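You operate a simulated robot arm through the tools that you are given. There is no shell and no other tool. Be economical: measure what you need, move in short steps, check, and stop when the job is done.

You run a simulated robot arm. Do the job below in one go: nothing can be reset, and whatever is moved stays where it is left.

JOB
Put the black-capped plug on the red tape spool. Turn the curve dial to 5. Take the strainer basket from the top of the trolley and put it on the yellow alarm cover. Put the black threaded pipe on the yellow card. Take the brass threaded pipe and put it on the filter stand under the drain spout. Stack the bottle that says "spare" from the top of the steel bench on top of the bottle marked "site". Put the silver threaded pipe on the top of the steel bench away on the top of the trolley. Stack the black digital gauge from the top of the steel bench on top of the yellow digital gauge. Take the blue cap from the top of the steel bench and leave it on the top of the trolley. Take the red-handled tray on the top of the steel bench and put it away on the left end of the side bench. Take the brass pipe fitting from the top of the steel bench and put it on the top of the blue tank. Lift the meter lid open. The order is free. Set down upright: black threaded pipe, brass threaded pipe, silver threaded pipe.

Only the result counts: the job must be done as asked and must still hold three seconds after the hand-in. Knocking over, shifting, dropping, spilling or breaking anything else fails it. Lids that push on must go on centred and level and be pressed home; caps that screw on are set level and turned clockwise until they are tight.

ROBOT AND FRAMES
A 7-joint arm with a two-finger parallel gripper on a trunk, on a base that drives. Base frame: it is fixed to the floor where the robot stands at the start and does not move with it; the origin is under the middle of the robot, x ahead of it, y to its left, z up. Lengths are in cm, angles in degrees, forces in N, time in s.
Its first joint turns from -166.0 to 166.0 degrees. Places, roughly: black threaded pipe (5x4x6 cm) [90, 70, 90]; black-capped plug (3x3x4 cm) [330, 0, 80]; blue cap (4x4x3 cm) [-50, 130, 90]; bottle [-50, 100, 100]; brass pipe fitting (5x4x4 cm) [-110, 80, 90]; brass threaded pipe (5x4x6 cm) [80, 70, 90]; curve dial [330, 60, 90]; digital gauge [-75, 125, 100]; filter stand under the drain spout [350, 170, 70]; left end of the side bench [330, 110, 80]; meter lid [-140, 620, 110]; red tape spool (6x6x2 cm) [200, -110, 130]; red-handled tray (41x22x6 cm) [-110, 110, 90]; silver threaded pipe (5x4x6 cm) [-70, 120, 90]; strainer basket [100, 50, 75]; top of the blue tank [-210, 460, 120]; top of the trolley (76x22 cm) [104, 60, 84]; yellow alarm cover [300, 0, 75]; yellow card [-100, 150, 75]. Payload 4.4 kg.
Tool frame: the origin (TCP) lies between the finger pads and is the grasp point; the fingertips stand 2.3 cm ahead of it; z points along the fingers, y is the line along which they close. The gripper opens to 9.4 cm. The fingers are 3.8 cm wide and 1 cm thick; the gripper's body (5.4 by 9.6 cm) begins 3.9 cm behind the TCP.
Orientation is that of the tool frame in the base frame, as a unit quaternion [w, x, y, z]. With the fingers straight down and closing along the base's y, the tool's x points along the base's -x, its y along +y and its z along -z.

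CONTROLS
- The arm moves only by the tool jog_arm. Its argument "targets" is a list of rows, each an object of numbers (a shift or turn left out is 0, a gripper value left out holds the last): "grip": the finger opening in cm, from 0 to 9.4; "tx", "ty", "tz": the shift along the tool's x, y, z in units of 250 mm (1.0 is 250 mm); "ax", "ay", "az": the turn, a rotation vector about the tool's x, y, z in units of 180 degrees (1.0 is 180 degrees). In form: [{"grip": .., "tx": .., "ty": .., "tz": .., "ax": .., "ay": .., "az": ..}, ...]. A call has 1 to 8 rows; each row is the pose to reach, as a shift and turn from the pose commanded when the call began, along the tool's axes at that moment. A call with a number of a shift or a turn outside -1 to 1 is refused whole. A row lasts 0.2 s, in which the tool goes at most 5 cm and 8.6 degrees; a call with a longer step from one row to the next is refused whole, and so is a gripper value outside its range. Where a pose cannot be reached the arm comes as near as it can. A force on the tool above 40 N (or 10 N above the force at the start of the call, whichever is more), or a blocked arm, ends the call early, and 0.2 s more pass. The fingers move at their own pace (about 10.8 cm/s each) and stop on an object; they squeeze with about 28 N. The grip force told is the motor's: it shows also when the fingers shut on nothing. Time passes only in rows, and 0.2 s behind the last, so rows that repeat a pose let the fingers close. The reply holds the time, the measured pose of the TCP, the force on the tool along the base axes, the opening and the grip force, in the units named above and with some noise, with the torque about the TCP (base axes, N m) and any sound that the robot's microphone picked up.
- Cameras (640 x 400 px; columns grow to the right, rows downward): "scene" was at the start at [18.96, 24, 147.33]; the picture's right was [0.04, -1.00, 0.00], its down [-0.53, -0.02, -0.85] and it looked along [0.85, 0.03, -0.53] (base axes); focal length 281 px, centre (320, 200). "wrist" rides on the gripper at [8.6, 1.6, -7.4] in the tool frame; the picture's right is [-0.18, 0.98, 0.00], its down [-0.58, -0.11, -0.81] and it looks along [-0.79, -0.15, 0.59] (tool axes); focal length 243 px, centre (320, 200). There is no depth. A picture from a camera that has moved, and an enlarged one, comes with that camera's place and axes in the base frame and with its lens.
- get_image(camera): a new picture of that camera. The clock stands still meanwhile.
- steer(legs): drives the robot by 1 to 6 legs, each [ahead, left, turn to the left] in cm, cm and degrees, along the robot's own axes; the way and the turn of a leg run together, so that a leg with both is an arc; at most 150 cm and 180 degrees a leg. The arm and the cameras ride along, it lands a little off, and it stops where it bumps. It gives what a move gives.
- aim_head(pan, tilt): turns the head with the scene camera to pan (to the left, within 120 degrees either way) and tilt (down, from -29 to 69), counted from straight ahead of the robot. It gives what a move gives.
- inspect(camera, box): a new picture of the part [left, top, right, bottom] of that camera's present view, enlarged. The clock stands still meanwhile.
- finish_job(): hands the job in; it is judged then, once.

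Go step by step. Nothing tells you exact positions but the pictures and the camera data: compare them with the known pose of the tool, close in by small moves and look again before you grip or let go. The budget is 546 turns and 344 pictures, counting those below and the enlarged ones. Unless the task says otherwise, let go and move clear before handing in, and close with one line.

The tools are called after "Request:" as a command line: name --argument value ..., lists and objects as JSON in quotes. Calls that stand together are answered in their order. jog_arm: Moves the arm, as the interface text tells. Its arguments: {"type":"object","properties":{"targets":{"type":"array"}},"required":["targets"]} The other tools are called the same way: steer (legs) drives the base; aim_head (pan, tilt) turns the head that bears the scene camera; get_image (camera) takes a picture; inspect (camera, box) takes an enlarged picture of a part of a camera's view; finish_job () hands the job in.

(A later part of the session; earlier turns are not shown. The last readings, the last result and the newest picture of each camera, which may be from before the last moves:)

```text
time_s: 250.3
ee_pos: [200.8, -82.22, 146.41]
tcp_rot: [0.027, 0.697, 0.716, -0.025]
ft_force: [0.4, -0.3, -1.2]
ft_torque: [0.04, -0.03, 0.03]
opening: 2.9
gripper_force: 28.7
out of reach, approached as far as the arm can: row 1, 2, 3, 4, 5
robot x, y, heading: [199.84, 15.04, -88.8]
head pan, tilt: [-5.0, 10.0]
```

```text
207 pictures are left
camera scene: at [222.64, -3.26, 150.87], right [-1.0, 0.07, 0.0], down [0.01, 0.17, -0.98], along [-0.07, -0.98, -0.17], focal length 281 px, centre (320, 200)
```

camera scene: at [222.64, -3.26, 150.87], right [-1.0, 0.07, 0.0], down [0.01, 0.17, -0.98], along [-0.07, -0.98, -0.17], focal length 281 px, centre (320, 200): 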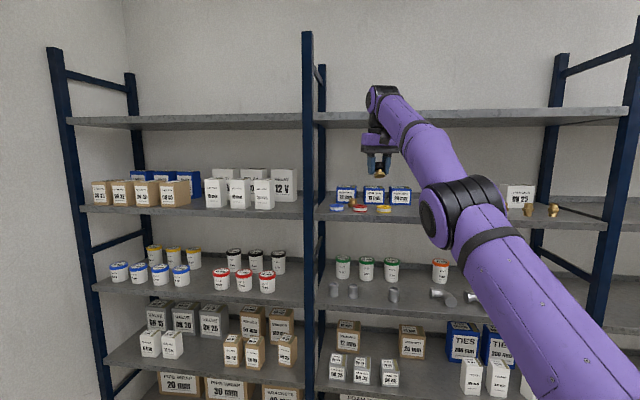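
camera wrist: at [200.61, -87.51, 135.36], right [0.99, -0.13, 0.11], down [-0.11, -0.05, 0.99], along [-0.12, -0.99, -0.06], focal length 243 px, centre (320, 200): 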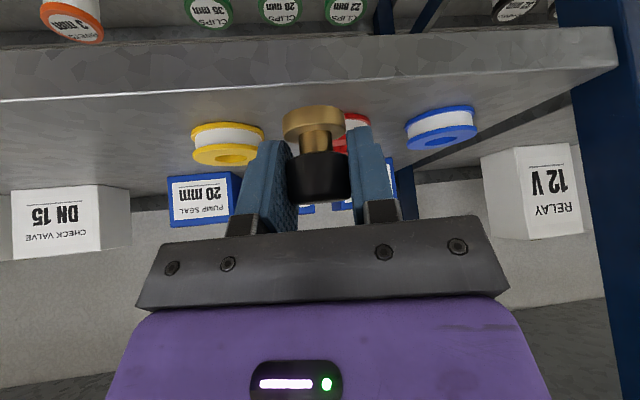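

Request:
jog_arm --targets '[{"tx": 0.1}, {"tx": 0.2}, {"tx": 0.3}, {"tx": 0.4}, {"tx": 0.5}]'

Request:
get_image --camera "scene"

```text
time_s: 251.5
ee_pos: [200.52, -69.85, 145.35]
tcp_rot: [0.027, 0.696, 0.717, -0.025]
ft_force: [0.6, -0.3, -1.2]
ft_torque: [0.02, 0.01, -0.01]
opening: 2.9
gripper_force: 27.5
robot x, y, heading: [199.71, 15.38, -89.0]
head pan, tilt: [-5.0, 10.0]
```

```text
206 pictures are left
camera scene: at [222.67, -3.29, 150.86], right [-1.0, 0.07, 0.0], down [0.01, 0.17, -0.98], along [-0.06, -0.98, -0.17], focal length 281 px, centre (320, 200)
```

scene: 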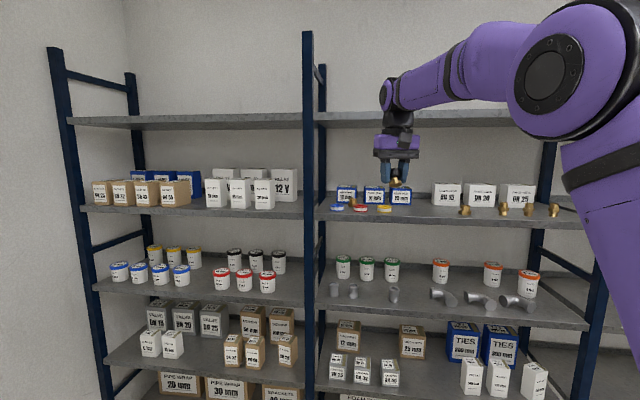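

Recovered. Retract more, then drive 33 cm closer to the shelf.

Request:
jog_arm --targets '[{"tx": 0.18}, {"tx": 0.36}, {"tx": 0.54}, {"tx": 0.72}, {"tx": 0.88}]'

Request:
get_image --camera "scene"

```text
time_s: 252.7
ee_pos: [199.9, -47.82, 143.7]
tcp_rot: [0.028, 0.697, 0.717, -0.024]
ft_force: [-0.3, -1.1, -1.8]
ft_torque: [0.01, 0.01, 0.01]
opening: 2.91
gripper_force: 27.6
robot x, y, heading: [199.59, 15.44, -89.1]
head pan, tilt: [-5.0, 10.0]
```

```text
205 pictures are left
camera scene: at [222.68, -3.32, 150.86], right [-1.0, 0.07, 0.0], down [0.01, 0.17, -0.98], along [-0.06, -0.98, -0.17], focal length 281 px, centre (320, 200)
```

scene: 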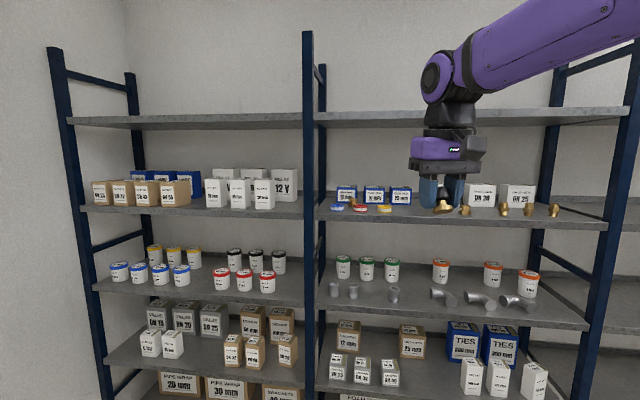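

Request:
steer --legs '[[33, 0, 0]]'

Request:
jog_arm --targets '[{"ay": -0.042, "tz": 0.03}, {"ay": -0.084, "tz": 0.06}, {"ay": -0.126, "tz": 0.1}, {"ay": -0.167, "tz": 0.14}, {"ay": -0.167, "tz": 0.2}]'

Request:
get_image --camera "scene"

Request:
get_image --camera "wrist"

```text
time_s: 254.9
ee_pos: [200.69, -81.01, 143.68]
tcp_rot: [0.028, 0.696, 0.717, -0.025]
ft_force: [0.2, -0.7, -0.4]
ft_torque: [0.01, 0.03, 0.0]
opening: 2.92
gripper_force: 28.4
robot x, y, heading: [200.15, -17.82, -88.9]
head pan, tilt: [-5.0, 10.0]
```

```text
time_s: 256.1
ee_pos: [200.77, -81.56, 138.79]
tcp_rot: [0.214, 0.666, 0.685, -0.205]
ft_force: [0.4, 0.5, -1.0]
ft_torque: [0.02, -0.01, -0.01]
opening: 2.88
gripper_force: 28.3
robot x, y, heading: [200.0, -17.98, -88.8]
head pan, tilt: [-5.0, 10.0]
```

```text
204 pictures are left
camera scene: at [223.43, -36.39, 150.87], right [-1.0, 0.06, 0.0], down [0.01, 0.17, -0.98], along [-0.06, -0.98, -0.17], focal length 281 px, centre (320, 200)
```

scene: 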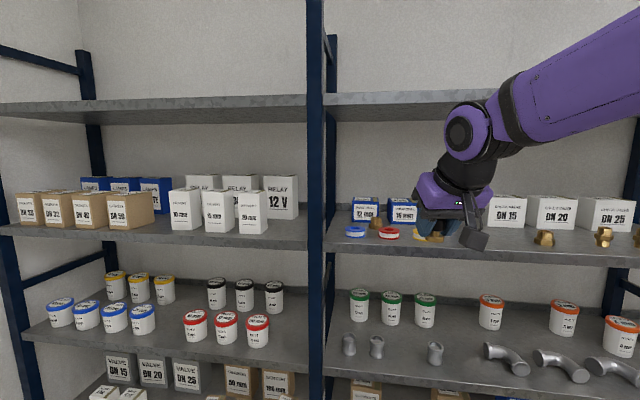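

```text
203 pictures are left
camera wrist: at [202.0, -70.01, 140.1], right [0.99, -0.12, 0.11], down [-0.11, -0.03, 0.99], along [-0.12, -0.99, -0.04], focal length 243 px, centre (320, 200)
```

wrist: 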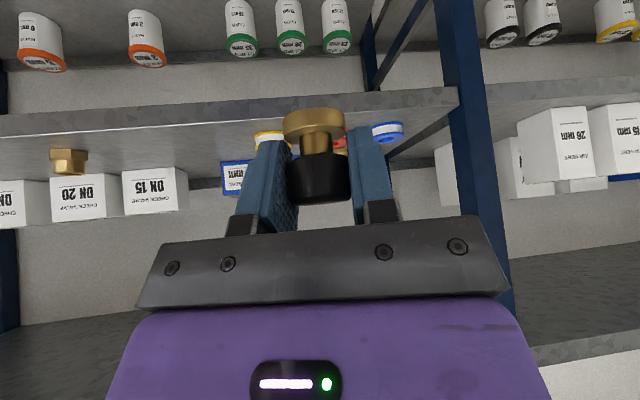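

Request:
inspect --camera "scene" --box '[330, 190, 450, 260]'

```text
5.33 times, centred on (390, 225) of scene
camera zoom: at [223.43, -36.39, 150.87], right [-1.0, 0.06, 0.0], down [0.01, 0.17, -0.98], along [-0.06, -0.98, -0.17], focal length 1497 px, centre (-53, 67)
```

zoom: 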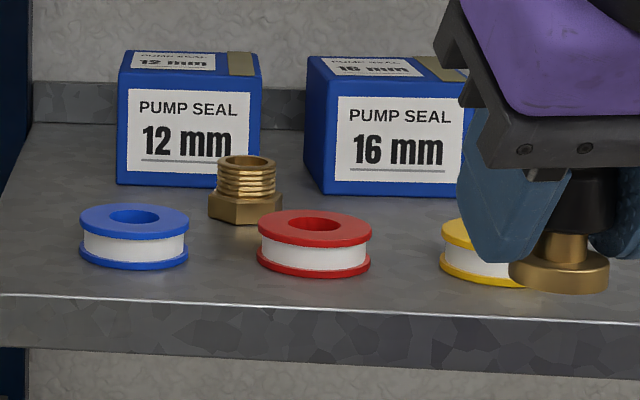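

Request:
jog_arm --targets '[{"tx": -0.145, "tz": 0.1, "ty": -0.008, "ay": 0.006}, {"tx": -0.29, "tz": 0.2, "ty": -0.016, "ay": 0.006}, {"tx": -0.435, "tz": 0.3, "ty": -0.024, "ay": 0.006}, {"tx": -0.58, "tz": 0.4, "ty": -0.032, "ay": 0.006}, {"tx": -0.725, "tz": 0.5, "ty": -0.04, "ay": 0.006}, {"tx": -0.873, "tz": 0.6, "ty": -0.046, "ay": 0.006}, {"tx": -0.873, "tz": 0.6, "ty": -0.046, "ay": 0.006}]'

Request:
get_image --camera "wrist"

Request:
inspect --camera "scene" --box '[330, 170, 450, 260]'

Request:
get_image --camera "scene"

```text
time_s: 257.7
ee_pos: [200.43, -107.83, 138.64]
tcp_rot: [0.207, 0.668, 0.687, -0.198]
ft_force: [-0.3, -0.6, -1.0]
ft_torque: [0.04, 0.02, 0.02]
opening: 2.89
gripper_force: 27.7
robot x, y, heading: [200.47, -17.86, -88.9]
head pan, tilt: [-5.0, 10.0]
```

```text
201 pictures are left
camera wrist: at [201.69, -96.52, 140.22], right [0.99, -0.12, 0.1], down [-0.11, -0.05, 0.99], along [-0.12, -0.99, -0.06], focal length 243 px, centre (320, 200)
```

wrist: 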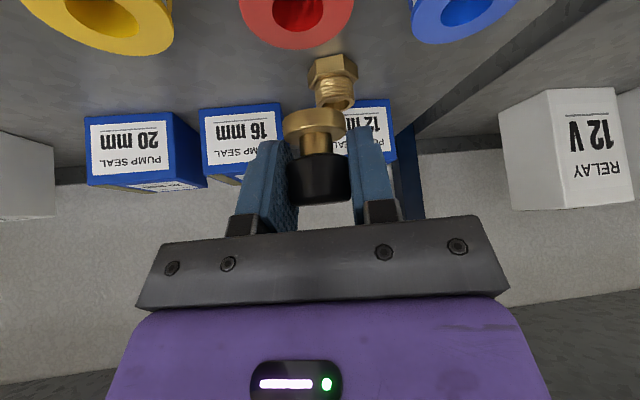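

```text
4.44 times, centred on (390, 215) of scene
camera zoom: at [223.43, -36.39, 150.87], right [-1.0, 0.06, 0.0], down [0.01, 0.17, -0.98], along [-0.06, -0.98, -0.17], focal length 1247 px, centre (9, 133)
```

zoom: 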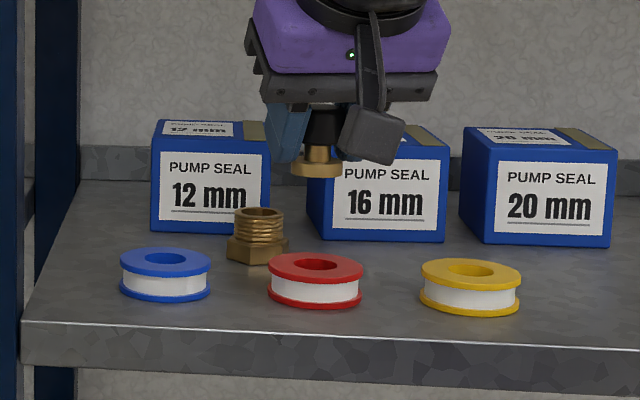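

```text
199 pictures are left
camera scene: at [223.43, -36.39, 150.87], right [-1.0, 0.06, 0.0], down [0.01, 0.17, -0.98], along [-0.06, -0.98, -0.17], focal length 281 px, centre (320, 200)
```

scene: 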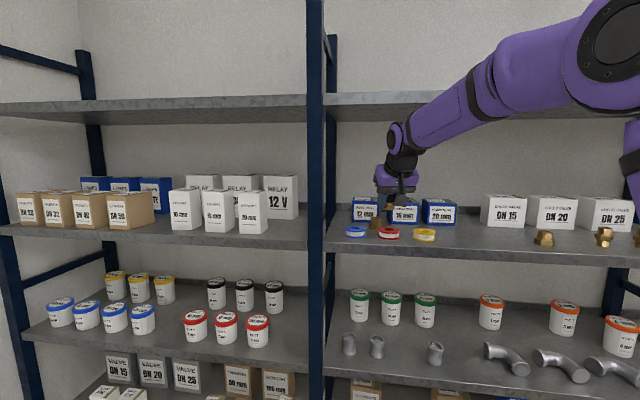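

Request:
jog_arm --targets '[{"tx": 0.026, "tz": 0.063, "ty": -0.01}, {"tx": 0.06, "tz": 0.116, "ty": -0.01}, {"tx": 0.093, "tz": 0.169, "ty": -0.01}, {"tx": 0.093, "tz": 0.169, "ty": -0.01}]'

Request:
get_image --camera "wrist"

Request:
inspect --camera "scene" --box '[330, 170, 450, 260]'

```text
time_s: 258.7
ee_pos: [200.3, -108.29, 133.93]
tcp_rot: [0.207, 0.667, 0.688, -0.198]
ft_force: [-1.1, 0.1, -1.6]
ft_torque: [-0.03, 0.01, -0.01]
opening: 2.89
gripper_force: 28.5
robot x, y, heading: [200.22, -17.32, -88.7]
head pan, tilt: [-5.0, 10.0]
```

```text
198 pictures are left
camera wrist: at [201.49, -96.88, 135.42], right [0.99, -0.12, 0.1], down [-0.11, -0.05, 0.99], along [-0.12, -0.99, -0.06], focal length 243 px, centre (320, 200)
```

wrist: 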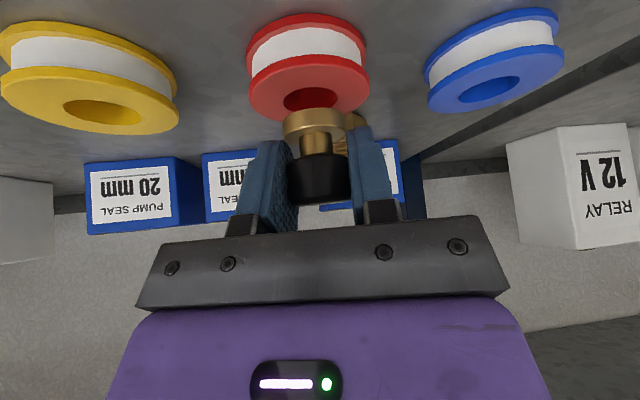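

```text
4.44 times, centred on (390, 215) of scene
camera zoom: at [223.43, -36.39, 150.87], right [-1.0, 0.06, 0.0], down [0.01, 0.17, -0.98], along [-0.06, -0.98, -0.17], focal length 1247 px, centre (9, 133)
```

zoom: 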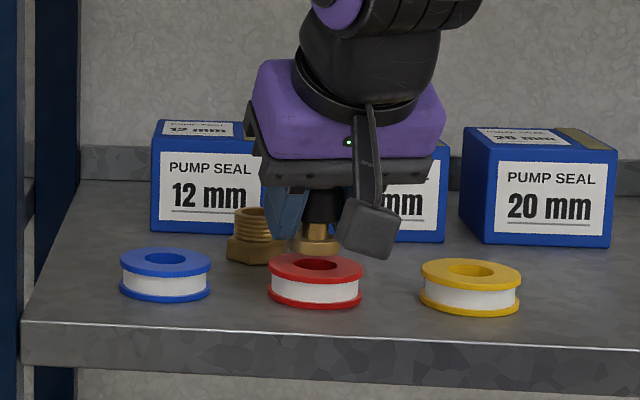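

Request:
jog_arm --targets '[{"tx": 0.0065, "tz": 0.01}, {"tx": 0.013, "tz": 0.02}, {"tx": 0.0175, "tz": 0.027}, {"tx": 0.0175, "tz": 0.027}]'

Request:
inspect --camera "scene" --box '[350, 190, 430, 250]'

Request:
inspect --camera "wrist" --box '[220, 0, 420, 220]'

```text
time_s: 259.7
ee_pos: [200.2, -108.32, 133.11]
tcp_rot: [0.207, 0.668, 0.687, -0.198]
ft_force: [-0.3, -0.3, -0.2]
ft_torque: [-0.03, 0.0, 0.01]
opening: 2.9
gripper_force: 28.2
robot x, y, heading: [200.28, -17.57, -88.8]
head pan, tilt: [-5.0, 10.0]
```

```text
6.67 times, centred on (390, 220) of scene
camera zoom: at [223.43, -36.39, 150.87], right [-1.0, 0.06, 0.0], down [0.01, 0.17, -0.98], along [-0.06, -0.98, -0.17], focal length 1871 px, centre (-147, 67)
```

zoom: 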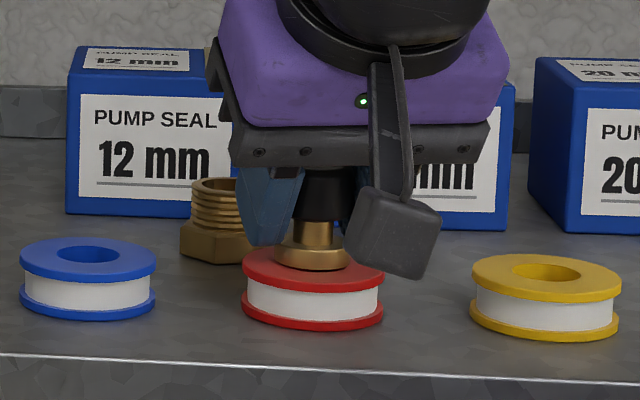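

```text
1.82 times, centred on (320, 110) of wrist
camera zoom: at [201.44, -96.9, 134.62], right [0.99, -0.12, 0.1], down [-0.11, -0.05, 0.99], along [-0.12, -0.99, -0.06], focal length 441 px, centre (320, 364)
```

zoom: 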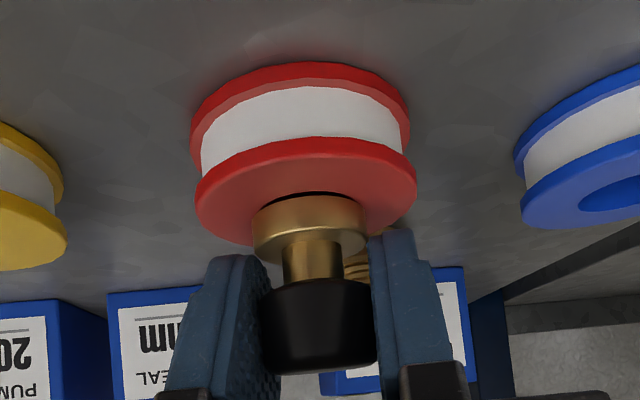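

Request:
jog_arm --targets '[{"tx": 0.0044, "tz": 0.0067}, {"tx": 0.0087, "tz": 0.0134}, {"tx": 0.0087, "tz": 0.0134}]'

Request:
jog_arm --targets '[{"tx": 0.0044, "tz": 0.0067}, {"tx": 0.0066, "tz": 0.01}, {"tx": 0.0066, "tz": 0.01}]'

```text
time_s: 260.5
ee_pos: [200.3, -108.27, 132.92]
tcp_rot: [0.208, 0.667, 0.687, -0.2]
ft_force: [0.5, -3.4, 24.6]
ft_torque: [-0.1, 0.04, 0.03]
opening: 2.9
gripper_force: 27.6
robot x, y, heading: [200.36, -17.61, -88.5]
head pan, tilt: [-5.0, 10.0]
```

```text
time_s: 261.0
ee_pos: [200.2, -108.4, 132.96]
tcp_rot: [0.21, 0.667, 0.686, -0.201]
ft_force: [-0.7, 0.2, 7.6]
ft_torque: [0.07, 0.02, 0.01]
opening: 2.92
gripper_force: 28.1
robot x, y, heading: [200.26, -17.76, -88.8]
head pan, tilt: [-5.0, 10.0]
stopped in row 2: the force on the tool passed its limit at 42 N (the readings are from after the stop); the commanded pose is now the measured one
```

Seated on the spool. Release and withdraw.

Request:
jog_arm --targets '[{"grip": 3.6}, {"grip": 4.8}, {"grip": 4.8}, {"grip": 4.8, "tz": -0.08}, {"grip": 4.8, "tz": -0.2}, {"grip": 4.8, "tz": -0.3, "tx": 0.08}, {"grip": 4.8, "tz": -0.4, "tx": 0.22}, {"grip": 4.8, "tz": -0.5, "tx": 0.36}]'

Request:
inspect --camera "scene" --box '[340, 180, 440, 260]'

```text
time_s: 262.8
ee_pos: [199.79, -94.0, 138.02]
tcp_rot: [0.209, 0.666, 0.687, -0.2]
ft_force: [0.0, -0.7, -0.5]
ft_torque: [0.01, -0.01, 0.02]
opening: 4.83
gripper_force: 0.0
robot x, y, heading: [199.98, -17.58, -88.4]
head pan, tilt: [-5.0, 10.0]
```

```text
5.00 times, centred on (390, 220) of scene
camera zoom: at [223.44, -36.48, 150.86], right [-1.0, 0.06, 0.0], down [0.01, 0.17, -0.98], along [-0.06, -0.98, -0.17], focal length 1403 px, centre (-30, 100)
```

zoom: 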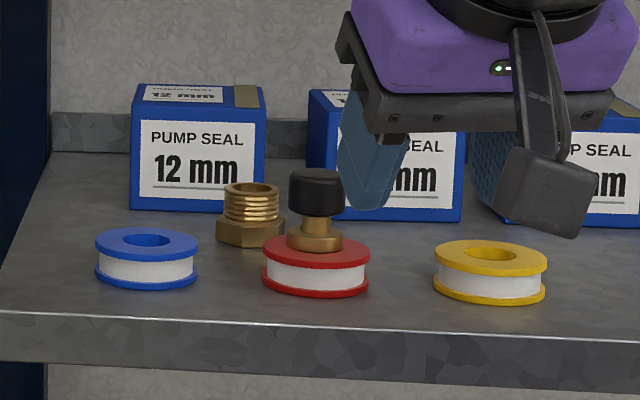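

Plug done. Retract, level the tool, and head back to the steel bench for the bottles.

Request:
jog_arm --targets '[{"tx": 0.15, "tz": -0.1, "ay": 0.046}, {"tx": 0.3, "tz": -0.2, "ay": 0.092}, {"tx": 0.45, "tz": -0.3, "ay": 0.138}, {"tx": 0.6, "tz": -0.4, "ay": 0.185}, {"tx": 0.75, "tz": -0.5, "ay": 0.185}, {"tx": 0.9, "tz": -0.55, "ay": 0.185}]'

Request:
get_image --camera "scene"

```text
time_s: 264.2
ee_pos: [199.0, -67.67, 137.07]
tcp_rot: [0.003, 0.696, 0.718, 0.0]
ft_force: [-0.5, -0.9, -1.2]
ft_torque: [0.02, 0.02, 0.01]
opening: 4.79
gripper_force: 0.1
robot x, y, heading: [200.06, -17.91, -89.0]
head pan, tilt: [-5.0, 10.0]
```

```text
193 pictures are left
camera scene: at [223.44, -36.47, 150.86], right [-1.0, 0.06, 0.0], down [0.01, 0.17, -0.98], along [-0.06, -0.98, -0.17], focal length 281 px, centre (320, 200)
```

scene: 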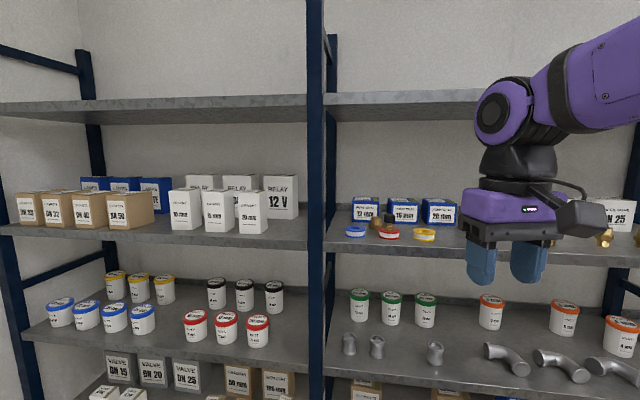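

Request:
steer --legs '[[10, 0, 0], [0, -150, 0], [0, -42, 0], [0, 0, -91]]'

Request:
aim_head --pan 0 --tilt 40

```text
time_s: 271.8
ee_pos: [57.59, -77.43, 137.13]
tcp_rot: [0.005, 0.694, 0.72, -0.002]
ft_force: [-0.2, 0.6, 0.0]
ft_torque: [0.03, -0.01, 0.06]
opening: 4.82
gripper_force: 0.0
robot x, y, heading: [58.44, -27.5, -88.7]
head pan, tilt: [-5.0, 10.0]
stopped in leg 2: the robot was blocked; the commanded pose is now the measured one
```

```text
time_s: 272.8
ee_pos: [57.52, -77.35, 137.19]
tcp_rot: [0.005, 0.694, 0.72, -0.001]
ft_force: [-0.3, -0.5, -0.4]
ft_torque: [0.02, 0.02, -0.02]
opening: 4.81
gripper_force: 0.1
robot x, y, heading: [58.46, -27.45, -88.4]
head pan, tilt: [0.0, 40.0]
```

I was blocked by something; look to the right side.

Request:
aim_head --pan -80 --tilt 45

Request:
get_image --camera "scene"

Request:
aim_head --pan -20 --tilt 25

Request:
get_image --camera "scene"

```text
time_s: 274.3
ee_pos: [57.61, -77.35, 137.14]
tcp_rot: [0.005, 0.694, 0.72, -0.002]
ft_force: [-0.6, -0.2, -0.6]
ft_torque: [0.01, 0.0, 0.04]
opening: 4.8
gripper_force: 0.1
robot x, y, heading: [58.83, -27.37, -88.7]
head pan, tilt: [-80.0, 45.0]
```

```text
192 pictures are left
camera scene: at [74.46, -38.43, 145.38], right [-0.2, 0.98, 0.0], down [0.69, 0.14, -0.71], along [-0.69, -0.14, -0.71], focal length 281 px, centre (320, 200)
```

scene: 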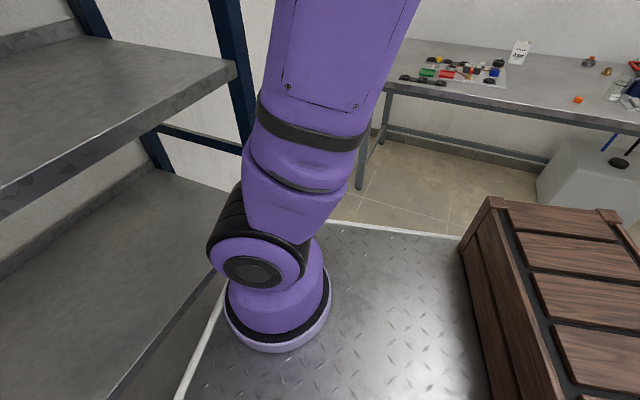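

```text
time_s: 275.6
ee_pos: [57.61, -77.41, 137.07]
tcp_rot: [0.004, 0.694, 0.72, -0.002]
ft_force: [0.3, 0.4, -0.5]
ft_torque: [-0.01, 0.0, 0.02]
opening: 4.77
gripper_force: 0.0
robot x, y, heading: [58.32, -27.39, -88.2]
head pan, tilt: [-20.0, 25.0]
```

```text
191 pictures are left
camera scene: at [79.51, -45.53, 148.43], right [-0.95, 0.32, 0.0], down [0.13, 0.4, -0.91], along [-0.29, -0.86, -0.42], focal length 281 px, centre (320, 200)
```

scene: 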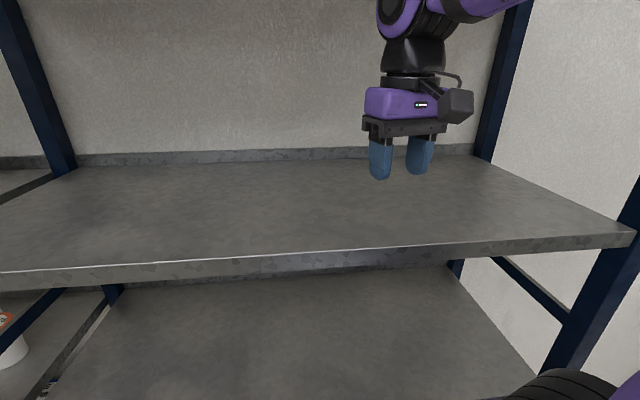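

My corner reached the shelf, whose front is closer here. I back away, move clear, then turn.

Request:
steer --legs '[[-24, 0, 0], [0, -50, 0], [-14, 0, 0]]'

Request:
aim_head --pan -60 --tilt 30

Request:
get_image --camera "scene"

```text
time_s: 280.8
ee_pos: [6.74, -40.98, 137.14]
tcp_rot: [0.004, 0.693, 0.721, -0.002]
ft_force: [0.2, 0.1, 0.0]
ft_torque: [-0.01, -0.01, 0.0]
opening: 4.78
gripper_force: 0.0
robot x, y, heading: [7.58, 8.75, -88.0]
head pan, tilt: [-20.0, 25.0]
```

```text
time_s: 281.9
ee_pos: [6.87, -40.85, 137.08]
tcp_rot: [0.005, 0.692, 0.722, -0.002]
ft_force: [-0.4, -0.4, -0.3]
ft_torque: [0.02, 0.01, -0.03]
opening: 4.79
gripper_force: 0.1
robot x, y, heading: [7.82, 8.87, -88.1]
head pan, tilt: [-60.0, 30.0]
```

```text
190 pictures are left
camera scene: at [23.81, -4.99, 147.64], right [-0.53, 0.85, 0.0], down [0.42, 0.26, -0.87], along [-0.74, -0.46, -0.5], focal length 281 px, centre (320, 200)
```

scene: 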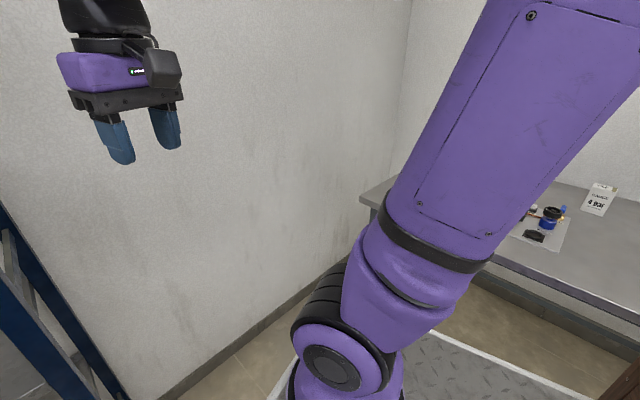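

Request:
steer --legs '[[0, 0, -91.5], [0, -106, 0], [-12, 0, 0]]'

Request:
aim_head --pan 5 --tilt 45

Request:
get_image --camera "scene"

```text
time_s: 292.1
ee_pos: [-30.36, 117.12, 137.17]
tcp_rot: [0.002, 1.0, 0.005, -0.005]
ft_force: [0.5, -0.8, 0.4]
ft_torque: [-0.01, 0.02, -0.02]
opening: 4.83
gripper_force: 0.1
robot x, y, heading: [19.12, 114.69, -180.0]
head pan, tilt: [-60.0, 30.0]
```

```text
time_s: 293.4
ee_pos: [-30.38, 117.2, 137.17]
tcp_rot: [0.001, 1.0, 0.007, -0.004]
ft_force: [0.4, -0.4, 0.6]
ft_torque: [0.0, 0.0, 0.01]
opening: 4.79
gripper_force: 0.1
robot x, y, heading: [19.38, 115.08, -179.8]
head pan, tilt: [5.0, 45.0]
```

```text
189 pictures are left
camera scene: at [1.4, 90.74, 145.38], right [-0.09, 1.0, 0.0], down [0.7, 0.06, -0.71], along [-0.7, -0.06, -0.71], focal length 281 px, centre (320, 200)
```

scene: 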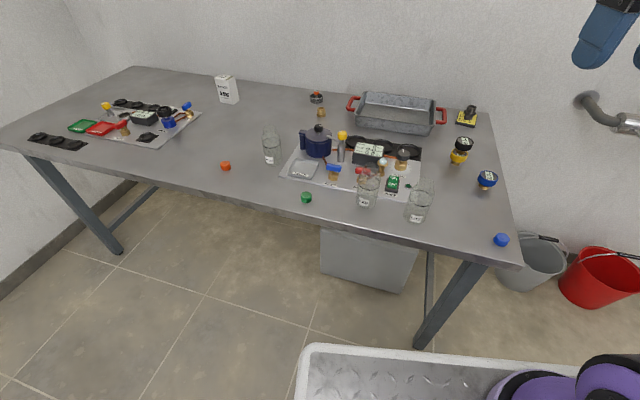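

Excellent overview. Zoom in on the bottles.

Request:
inspect --camera "scene" --box '[240, 110, 450, 250]'

Request:
inspect --camera "scene" --box '[340, 150, 450, 230]'

Request:
inspect --camera "scene" --box '[240, 110, 320, 210]'

```text
2.86 times, centred on (345, 180) of scene
camera zoom: at [1.4, 90.74, 145.38], right [-0.09, 1.0, 0.0], down [0.7, 0.06, -0.71], along [-0.7, -0.06, -0.71], focal length 802 px, centre (249, 257)
```

zoom: 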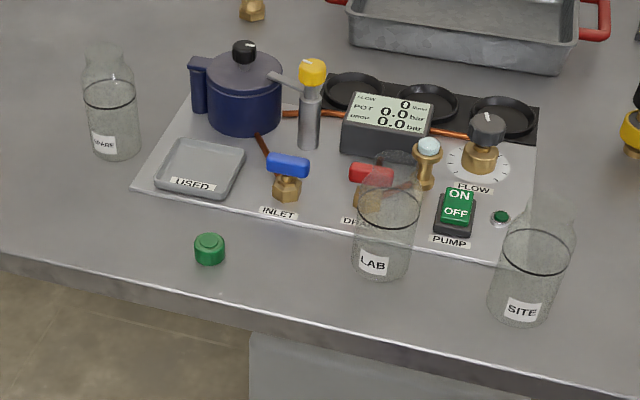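

```text
5.00 times, centred on (395, 190) of scene
camera zoom: at [1.4, 90.74, 145.38], right [-0.09, 1.0, 0.0], down [0.7, 0.06, -0.71], along [-0.7, -0.06, -0.71], focal length 1403 px, centre (-55, 250)
```

zoom: 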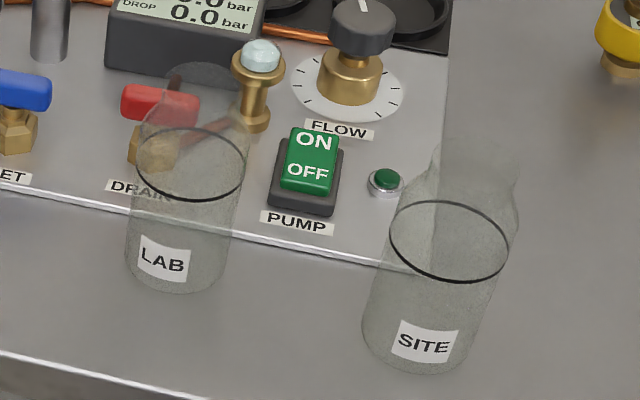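

```text
4.00 times, centred on (280, 160) of scene
camera zoom: at [1.4, 90.74, 145.38], right [-0.09, 1.0, 0.0], down [0.7, 0.06, -0.71], along [-0.7, -0.06, -0.71], focal length 1122 px, centre (480, 360)
```

zoom: 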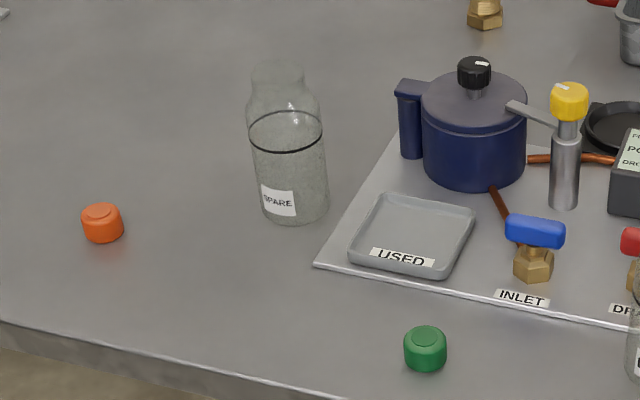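

SPARE bottle is at ≈ (-76.2, 67.3), SITE at ≈ (-53.7, 112.5), mouths near z 100, necks ≈ 4.2 cm. I move over SPARE.

Request:
jog_arm --targets '[{"grip": 7, "tx": -0.131, "ty": 0.14}, {"tx": -0.263, "ty": 0.285}, {"tx": -0.394, "ty": 0.428}, {"tx": -0.526, "ty": 0.57}, {"tx": -0.657, "ty": 0.714}, {"tx": -0.789, "ty": 0.857}, {"tx": -0.92, "ty": 1.0}]'

Request:
jog_arm --targets '[{"tx": -0.131, "ty": 0.14}, {"tx": -0.263, "ty": 0.285}, {"tx": -0.394, "ty": 0.428}, {"tx": -0.526, "ty": 0.57}, {"tx": -0.657, "ty": 0.714}, {"tx": -0.789, "ty": 0.857}, {"tx": -0.9, "ty": 0.98}, {"tx": -0.9, "ty": 0.98, "tz": 0.2}]'

Request:
get_image --camera "wrist"

Request:
get_image --camera "scene"

```text
time_s: 295.1
ee_pos: [-52.95, 92.01, 137.46]
tcp_rot: [0.001, 1.0, 0.005, -0.004]
ft_force: [0.6, 0.8, 1.3]
ft_torque: [-0.02, 0.01, 0.01]
opening: 7.01
gripper_force: 0.1
robot x, y, heading: [19.06, 114.97, -179.7]
head pan, tilt: [5.0, 45.0]
```

```text
time_s: 296.9
ee_pos: [-68.44, 73.09, 132.3]
tcp_rot: [0.002, 1.0, 0.006, -0.005]
ft_force: [0.5, -0.2, -0.8]
ft_torque: [-0.01, -0.02, 0.02]
opening: 6.99
gripper_force: 0.1
out of reach, approached as far as the arm can: row 5, 6, 7, 8
robot x, y, heading: [19.4, 114.72, -179.8]
head pan, tilt: [5.0, 45.0]
```

```text
185 pictures are left
camera wrist: at [-59.82, 71.62, 139.75], right [-0.17, -0.98, 0.01], down [-0.58, 0.11, 0.81], along [-0.8, 0.14, -0.59], focal length 243 px, centre (320, 200)
```

wrist: 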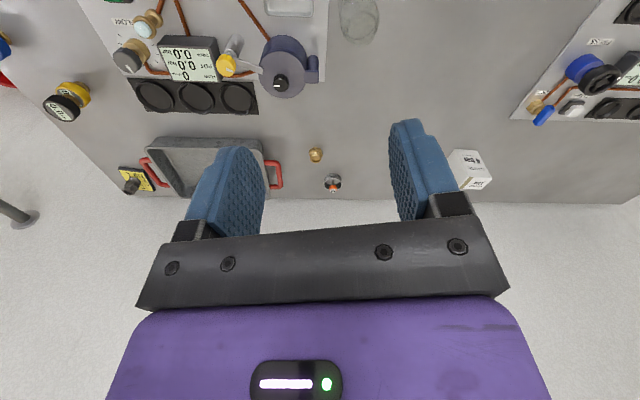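

```text
184 pictures are left
camera scene: at [1.4, 90.73, 145.38], right [-0.09, 1.0, 0.0], down [0.7, 0.06, -0.71], along [-0.7, -0.06, -0.71], focal length 281 px, centre (320, 200)
```

scene: 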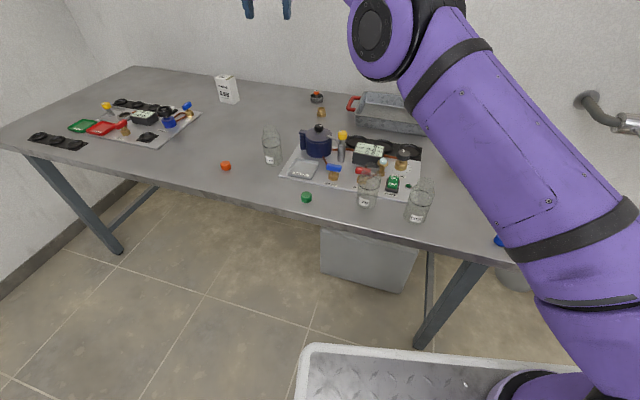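

Slightly out of reach; I shift the base closer (10, 95).

Request:
steer --legs '[[10, 19, 0]]'

Request:
get_image --camera "wrist"

Request:
inspect --camera "scene" --box '[240, 90, 480, 240]'

```text
time_s: 298.5
ee_pos: [-78.32, 53.56, 132.25]
tcp_rot: [0.001, 1.0, 0.006, -0.004]
ft_force: [0.3, 1.0, -0.4]
ft_torque: [0.0, -0.02, -0.04]
opening: 7.0
gripper_force: 0.0
robot x, y, heading: [9.35, 95.78, -179.7]
head pan, tilt: [5.0, 45.0]
```

```text
183 pictures are left
camera wrist: at [-69.67, 52.22, 139.71], right [-0.17, -0.99, 0.0], down [-0.58, 0.1, 0.81], along [-0.8, 0.14, -0.59], focal length 243 px, centre (320, 200)
```

wrist: 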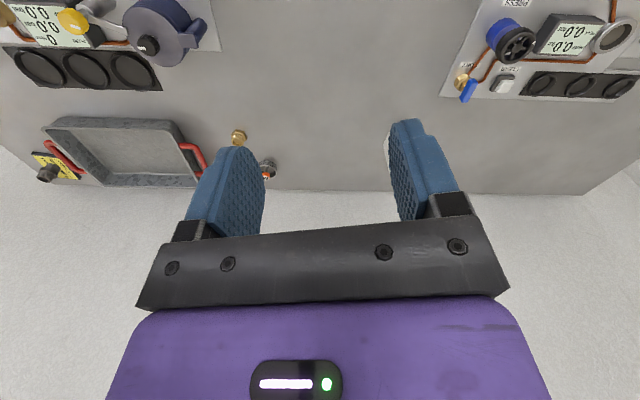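

```text
2.67 times, centred on (360, 165) of scene
camera zoom: at [-8.47, 71.44, 145.37], right [-0.09, 1.0, 0.0], down [0.7, 0.07, -0.71], along [-0.7, -0.07, -0.71], focal length 748 px, centre (213, 293)
```

zoom: 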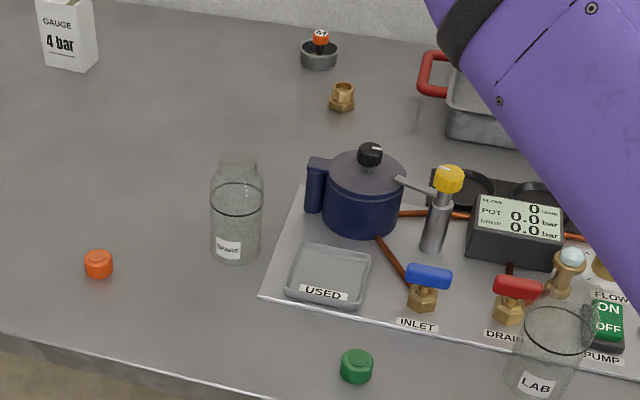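

Request:
jog_arm --targets '[{"tx": 0.02, "ty": -0.19}, {"tx": 0.04, "ty": -0.38}, {"tx": 0.055, "ty": -0.568}, {"tx": 0.055, "ty": -0.568, "tz": 0.18}, {"tx": 0.055, "ty": -0.568, "tz": 0.36}, {"tx": 0.055, "ty": -0.568, "tz": 0.54}, {"tx": 0.055, "ty": -0.568, "tz": 0.72}, {"tx": 0.055, "ty": -0.568, "tz": 0.84}]'

Request:
get_image --camera "wrist"

Request:
inspect --camera "scene" --box '[240, 90, 400, 210]'

```text
time_s: 300.3
ee_pos: [-77.26, 67.88, 111.11]
tcp_rot: [0.001, 1.0, 0.006, -0.004]
ft_force: [0.3, -0.8, 0.8]
ft_torque: [0.02, 0.03, 0.03]
opening: 7.01
gripper_force: 0.1
robot x, y, heading: [9.31, 95.43, -180.0]
head pan, tilt: [5.0, 45.0]
```

```text
181 pictures are left
camera wrist: at [-68.66, 66.39, 118.56], right [-0.17, -0.99, 0.0], down [-0.58, 0.1, 0.81], along [-0.8, 0.14, -0.59], focal length 243 px, centre (320, 200)
```

wrist: 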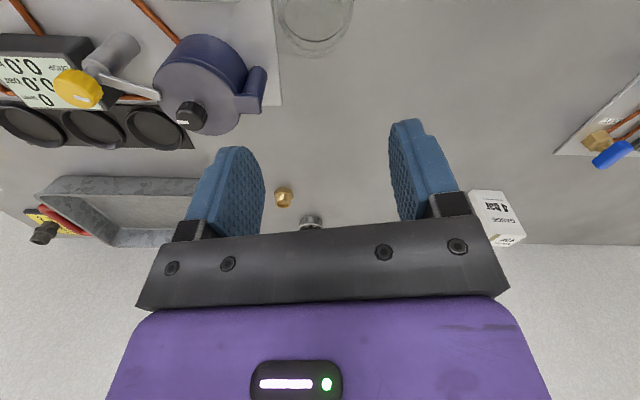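

```text
3.33 times, centred on (320, 150) of scene
camera zoom: at [-8.45, 71.45, 145.38], right [-0.09, 1.0, 0.0], down [0.7, 0.07, -0.71], along [-0.7, -0.07, -0.71], focal length 935 px, centre (320, 367)
```

zoom: 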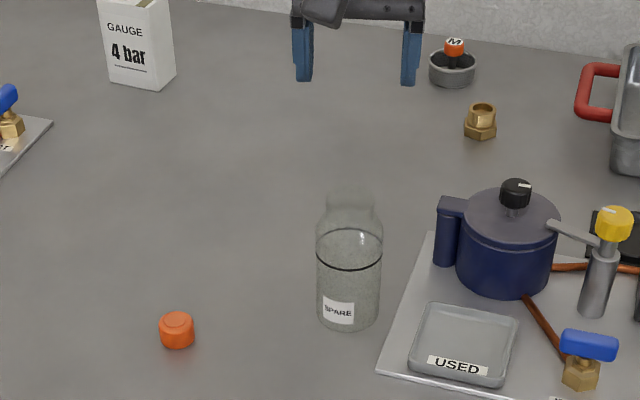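

Request:
jog_arm --targets '[{"tx": 0.03, "tz": 0.12}, {"tx": 0.03, "tz": 0.24}, {"tx": 0.03, "tz": 0.28}, {"tx": 0.03, "tz": 0.28}]'

Request:
get_image --camera "wrist"

Request:
inspect --camera "scene" --box '[270, 90, 390, 200]'

```text
time_s: 301.3
ee_pos: [-76.51, 67.84, 104.04]
tcp_rot: [0.002, 1.0, 0.007, -0.004]
ft_force: [-0.2, -1.1, 0.2]
ft_torque: [0.0, -0.02, 0.02]
opening: 7.01
gripper_force: 0.1
robot x, y, heading: [9.45, 95.5, -179.8]
head pan, tilt: [5.0, 45.0]
```

```text
179 pictures are left
camera wrist: at [-67.89, 66.3, 111.57], right [-0.17, -0.99, 0.0], down [-0.58, 0.1, 0.81], along [-0.8, 0.14, -0.59], focal length 243 px, centre (320, 200)
```

wrist: 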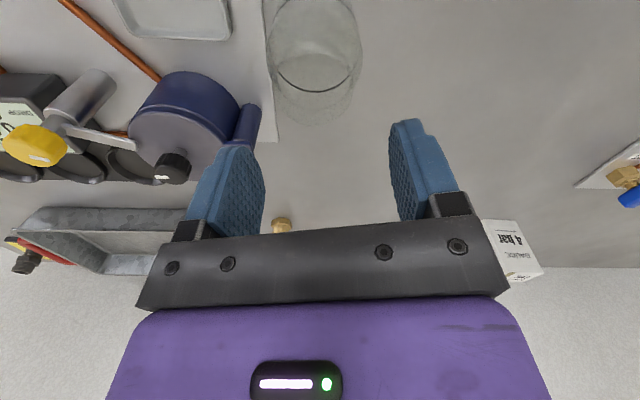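

```text
3.64 times, centred on (330, 145) of scene
camera zoom: at [-8.47, 71.44, 145.38], right [-0.09, 1.0, 0.0], down [0.7, 0.07, -0.71], along [-0.7, -0.07, -0.71], focal length 1020 px, centre (284, 400)
```

zoom: 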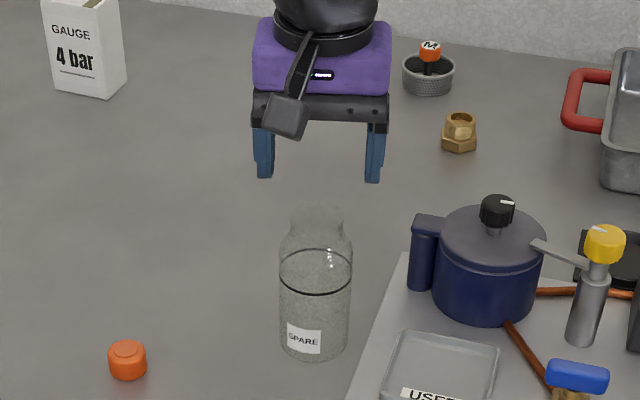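

Request:
inspect --camera "wrist" --box '[230, 0, 410, 140]'

```text
2.86 times, centred on (320, 70) of wrist
camera zoom: at [-67.89, 66.3, 111.57], right [-0.17, -0.99, 0.0], down [-0.58, 0.1, 0.81], along [-0.8, 0.14, -0.59], focal length 693 px, centre (320, 571)
```

zoom: 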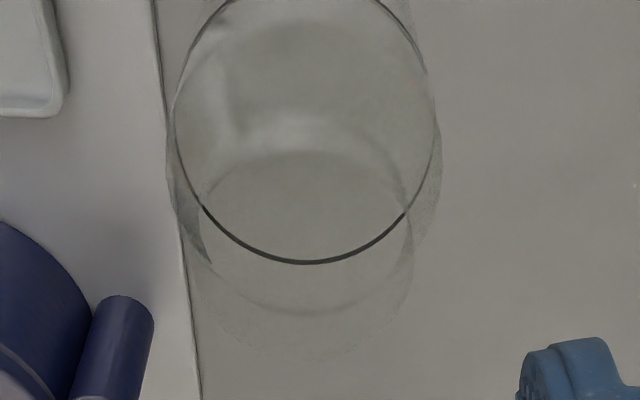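

Mouth centre ≈ (-75.3, 67.8, 99). Lower so the fingers straddle the neck and grip gently.

Request:
jog_arm --targets '[{"tx": 0.045, "tz": 0.08}, {"tx": 0.045, "tz": 0.16}, {"tx": 0.045, "tz": 0.24}, {"tx": 0.045, "tz": 0.24}]'

Request:
get_image --camera "wrist"

Request:
inspect --camera "scene" --box '[270, 90, 390, 200]'

```text
time_s: 302.3
ee_pos: [-75.57, 67.75, 98.1]
tcp_rot: [0.002, 1.0, 0.005, -0.004]
ft_force: [-1.0, 0.2, 0.9]
ft_torque: [0.0, 0.01, 0.04]
opening: 7.0
gripper_force: 0.1
robot x, y, heading: [9.54, 95.43, -179.8]
head pan, tilt: [5.0, 45.0]
```

```text
176 pictures are left
camera wrist: at [-66.86, 66.31, 105.61], right [-0.17, -0.99, 0.0], down [-0.58, 0.1, 0.81], along [-0.8, 0.14, -0.59], focal length 243 px, centre (320, 200)
```

wrist: 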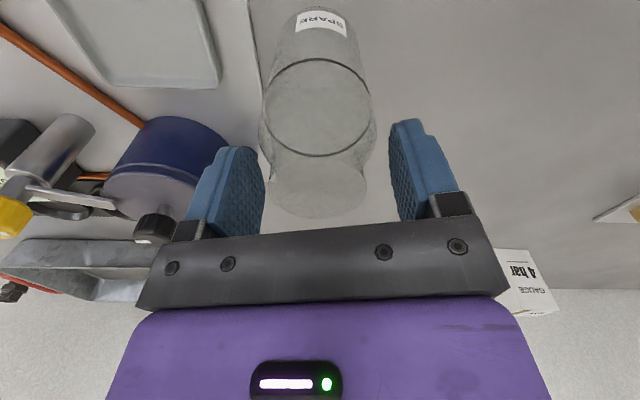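

```text
3.64 times, centred on (330, 145) of scene
camera zoom: at [-8.47, 71.44, 145.38], right [-0.09, 1.0, 0.0], down [0.7, 0.07, -0.71], along [-0.7, -0.07, -0.71], focal length 1020 px, centre (284, 400)
```

zoom: 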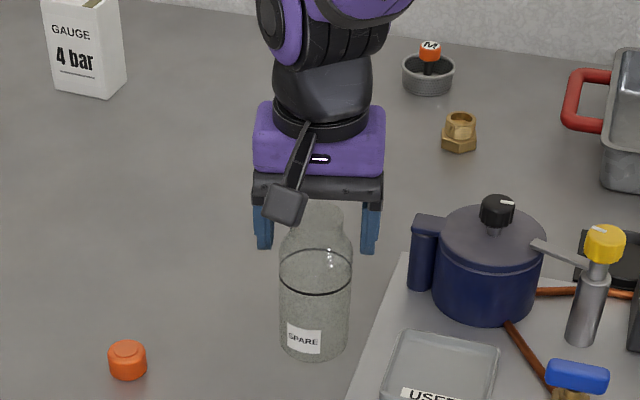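

Request:
jog_arm --targets '[{"grip": 0}, {"grip": 0}, {"grip": 0}, {"grip": 0}]'

Request:
get_image --camera "wrist"

```text
time_s: 303.3
ee_pos: [-75.49, 67.79, 98.18]
tcp_rot: [0.001, 1.0, 0.006, -0.004]
ft_force: [-0.4, -0.1, -0.4]
ft_torque: [0.0, -0.01, 0.01]
opening: 5.82
gripper_force: 27.8
robot x, y, heading: [9.33, 95.33, -179.9]
head pan, tilt: [5.0, 45.0]
```

```text
174 pictures are left
camera wrist: at [-66.86, 66.31, 105.62], right [-0.17, -0.99, 0.0], down [-0.58, 0.1, 0.81], along [-0.8, 0.14, -0.59], focal length 243 px, centre (320, 200)
```

wrist: 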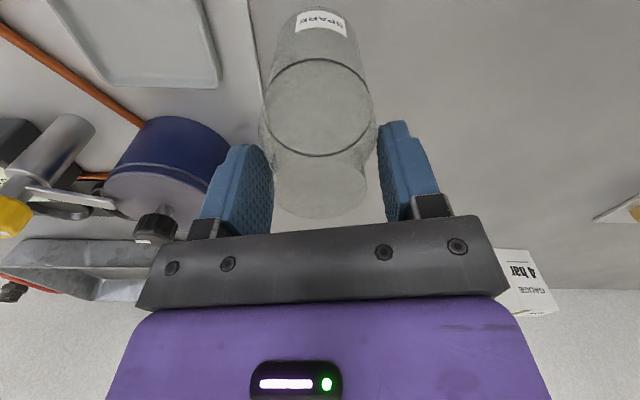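

The tips met the shoulder; open, raise 1.4 cm and grip the neck instead.

Request:
jog_arm --targets '[{"grip": 7}, {"grip": 7}, {"grip": 7, "tz": -0.056}, {"grip": 7, "tz": -0.056}]'

Request:
jog_arm --targets '[{"grip": 0}, {"grip": 0}, {"grip": 0}, {"grip": 0}]'

Request:
get_image --camera "wrist"

```text
time_s: 304.3
ee_pos: [-75.52, 67.75, 99.48]
tcp_rot: [0.002, 1.0, 0.006, -0.005]
ft_force: [-0.5, -0.5, 0.0]
ft_torque: [-0.01, -0.01, 0.03]
opening: 6.99
gripper_force: 0.0
robot x, y, heading: [10.21, 95.39, -179.7]
head pan, tilt: [5.0, 45.0]
```

```text
time_s: 305.3
ee_pos: [-75.55, 67.84, 99.66]
tcp_rot: [0.003, 1.0, 0.007, -0.006]
ft_force: [-1.5, 0.1, 16.2]
ft_torque: [0.03, 0.06, -0.01]
opening: 4.28
gripper_force: 28.1
robot x, y, heading: [9.53, 95.39, -179.6]
head pan, tilt: [5.0, 45.0]
```

```text
173 pictures are left
camera wrist: at [-66.88, 66.36, 107.09], right [-0.17, -0.99, 0.01], down [-0.57, 0.1, 0.81], along [-0.8, 0.14, -0.58], focal length 243 px, centre (320, 200)
```

wrist: 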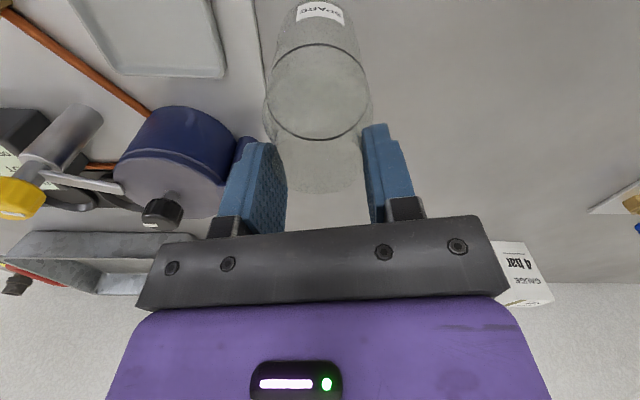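

Request:
jog_arm --targets '[{"tz": -0.03}, {"tz": -0.06}, {"tz": -0.1}, {"tz": -0.14}]'

Request:
inspect --camera "scene" --box '[270, 90, 390, 200]'

Request:
get_image --camera "wrist"

```text
time_s: 306.3
ee_pos: [-75.55, 67.94, 103.04]
tcp_rot: [0.002, 1.0, 0.006, -0.004]
ft_force: [0.6, -0.4, -1.3]
ft_torque: [-0.02, -0.02, 0.01]
opening: 4.04
gripper_force: 28.4
robot x, y, heading: [9.45, 95.52, -179.9]
head pan, tilt: [5.0, 45.0]
```

```text
3.64 times, centred on (330, 145) of scene
camera zoom: at [-8.49, 71.43, 145.37], right [-0.09, 1.0, 0.0], down [0.7, 0.07, -0.71], along [-0.7, -0.07, -0.71], focal length 1020 px, centre (284, 400)
```

zoom: 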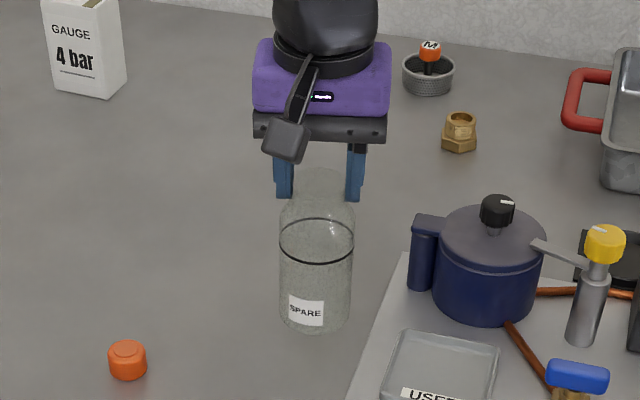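

```text
171 pictures are left
camera wrist: at [-66.84, 66.38, 110.51], right [-0.17, -0.99, 0.0], down [-0.58, 0.1, 0.81], along [-0.8, 0.14, -0.59], focal length 243 px, centre (320, 200)
```

wrist: 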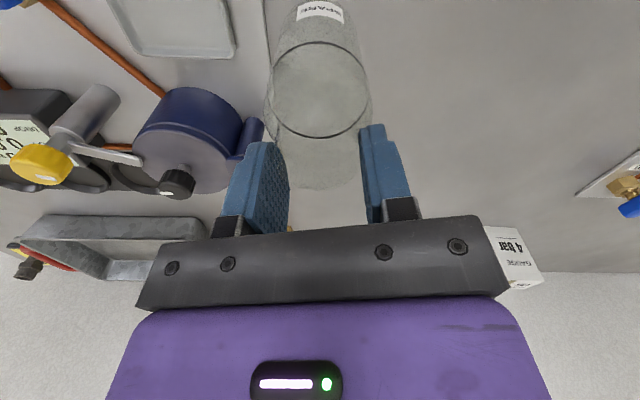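

SPARE is lifted by the neck. Raise it and carry it over SITE.

Request:
jog_arm --targets '[{"tz": -0.12}, {"tz": -0.26}, {"tz": -0.4}, {"tz": -0.54}, {"tz": -0.68}]'

Request:
jog_arm --targets '[{"tx": 0.06, "ty": -0.13}, {"tx": 0.13, "ty": -0.27}, {"tx": 0.2, "ty": -0.41}, {"tx": 0.27, "ty": -0.55}, {"tx": 0.34, "ty": -0.69}, {"tx": 0.4, "ty": -0.82}]'

Request:
get_image --camera "scene"

```text
time_s: 307.5
ee_pos: [-75.48, 67.88, 120.08]
tcp_rot: [0.001, 1.0, 0.007, -0.003]
ft_force: [-1.1, -0.1, -1.1]
ft_torque: [-0.01, 0.01, 0.0]
opening: 4.01
gripper_force: 27.7
robot x, y, heading: [9.48, 95.55, -179.7]
head pan, tilt: [5.0, 45.0]
```

```text
time_s: 308.9
ee_pos: [-65.56, 88.44, 119.9]
tcp_rot: [0.001, 1.0, 0.007, -0.004]
ft_force: [-0.2, -0.3, 0.4]
ft_torque: [-0.03, 0.04, 0.01]
opening: 4.05
gripper_force: 27.7
robot x, y, heading: [9.68, 95.31, -179.5]
head pan, tilt: [5.0, 45.0]
```

```text
170 pictures are left
camera scene: at [-8.49, 71.39, 145.37], right [-0.09, 1.0, 0.0], down [0.7, 0.07, -0.71], along [-0.7, -0.07, -0.71], focal length 281 px, centre (320, 200)
```

scene: 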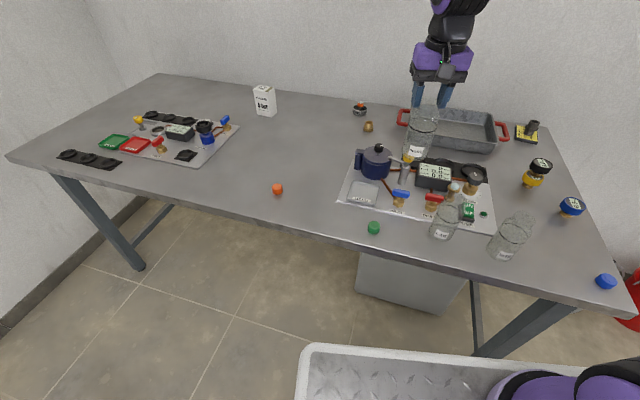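

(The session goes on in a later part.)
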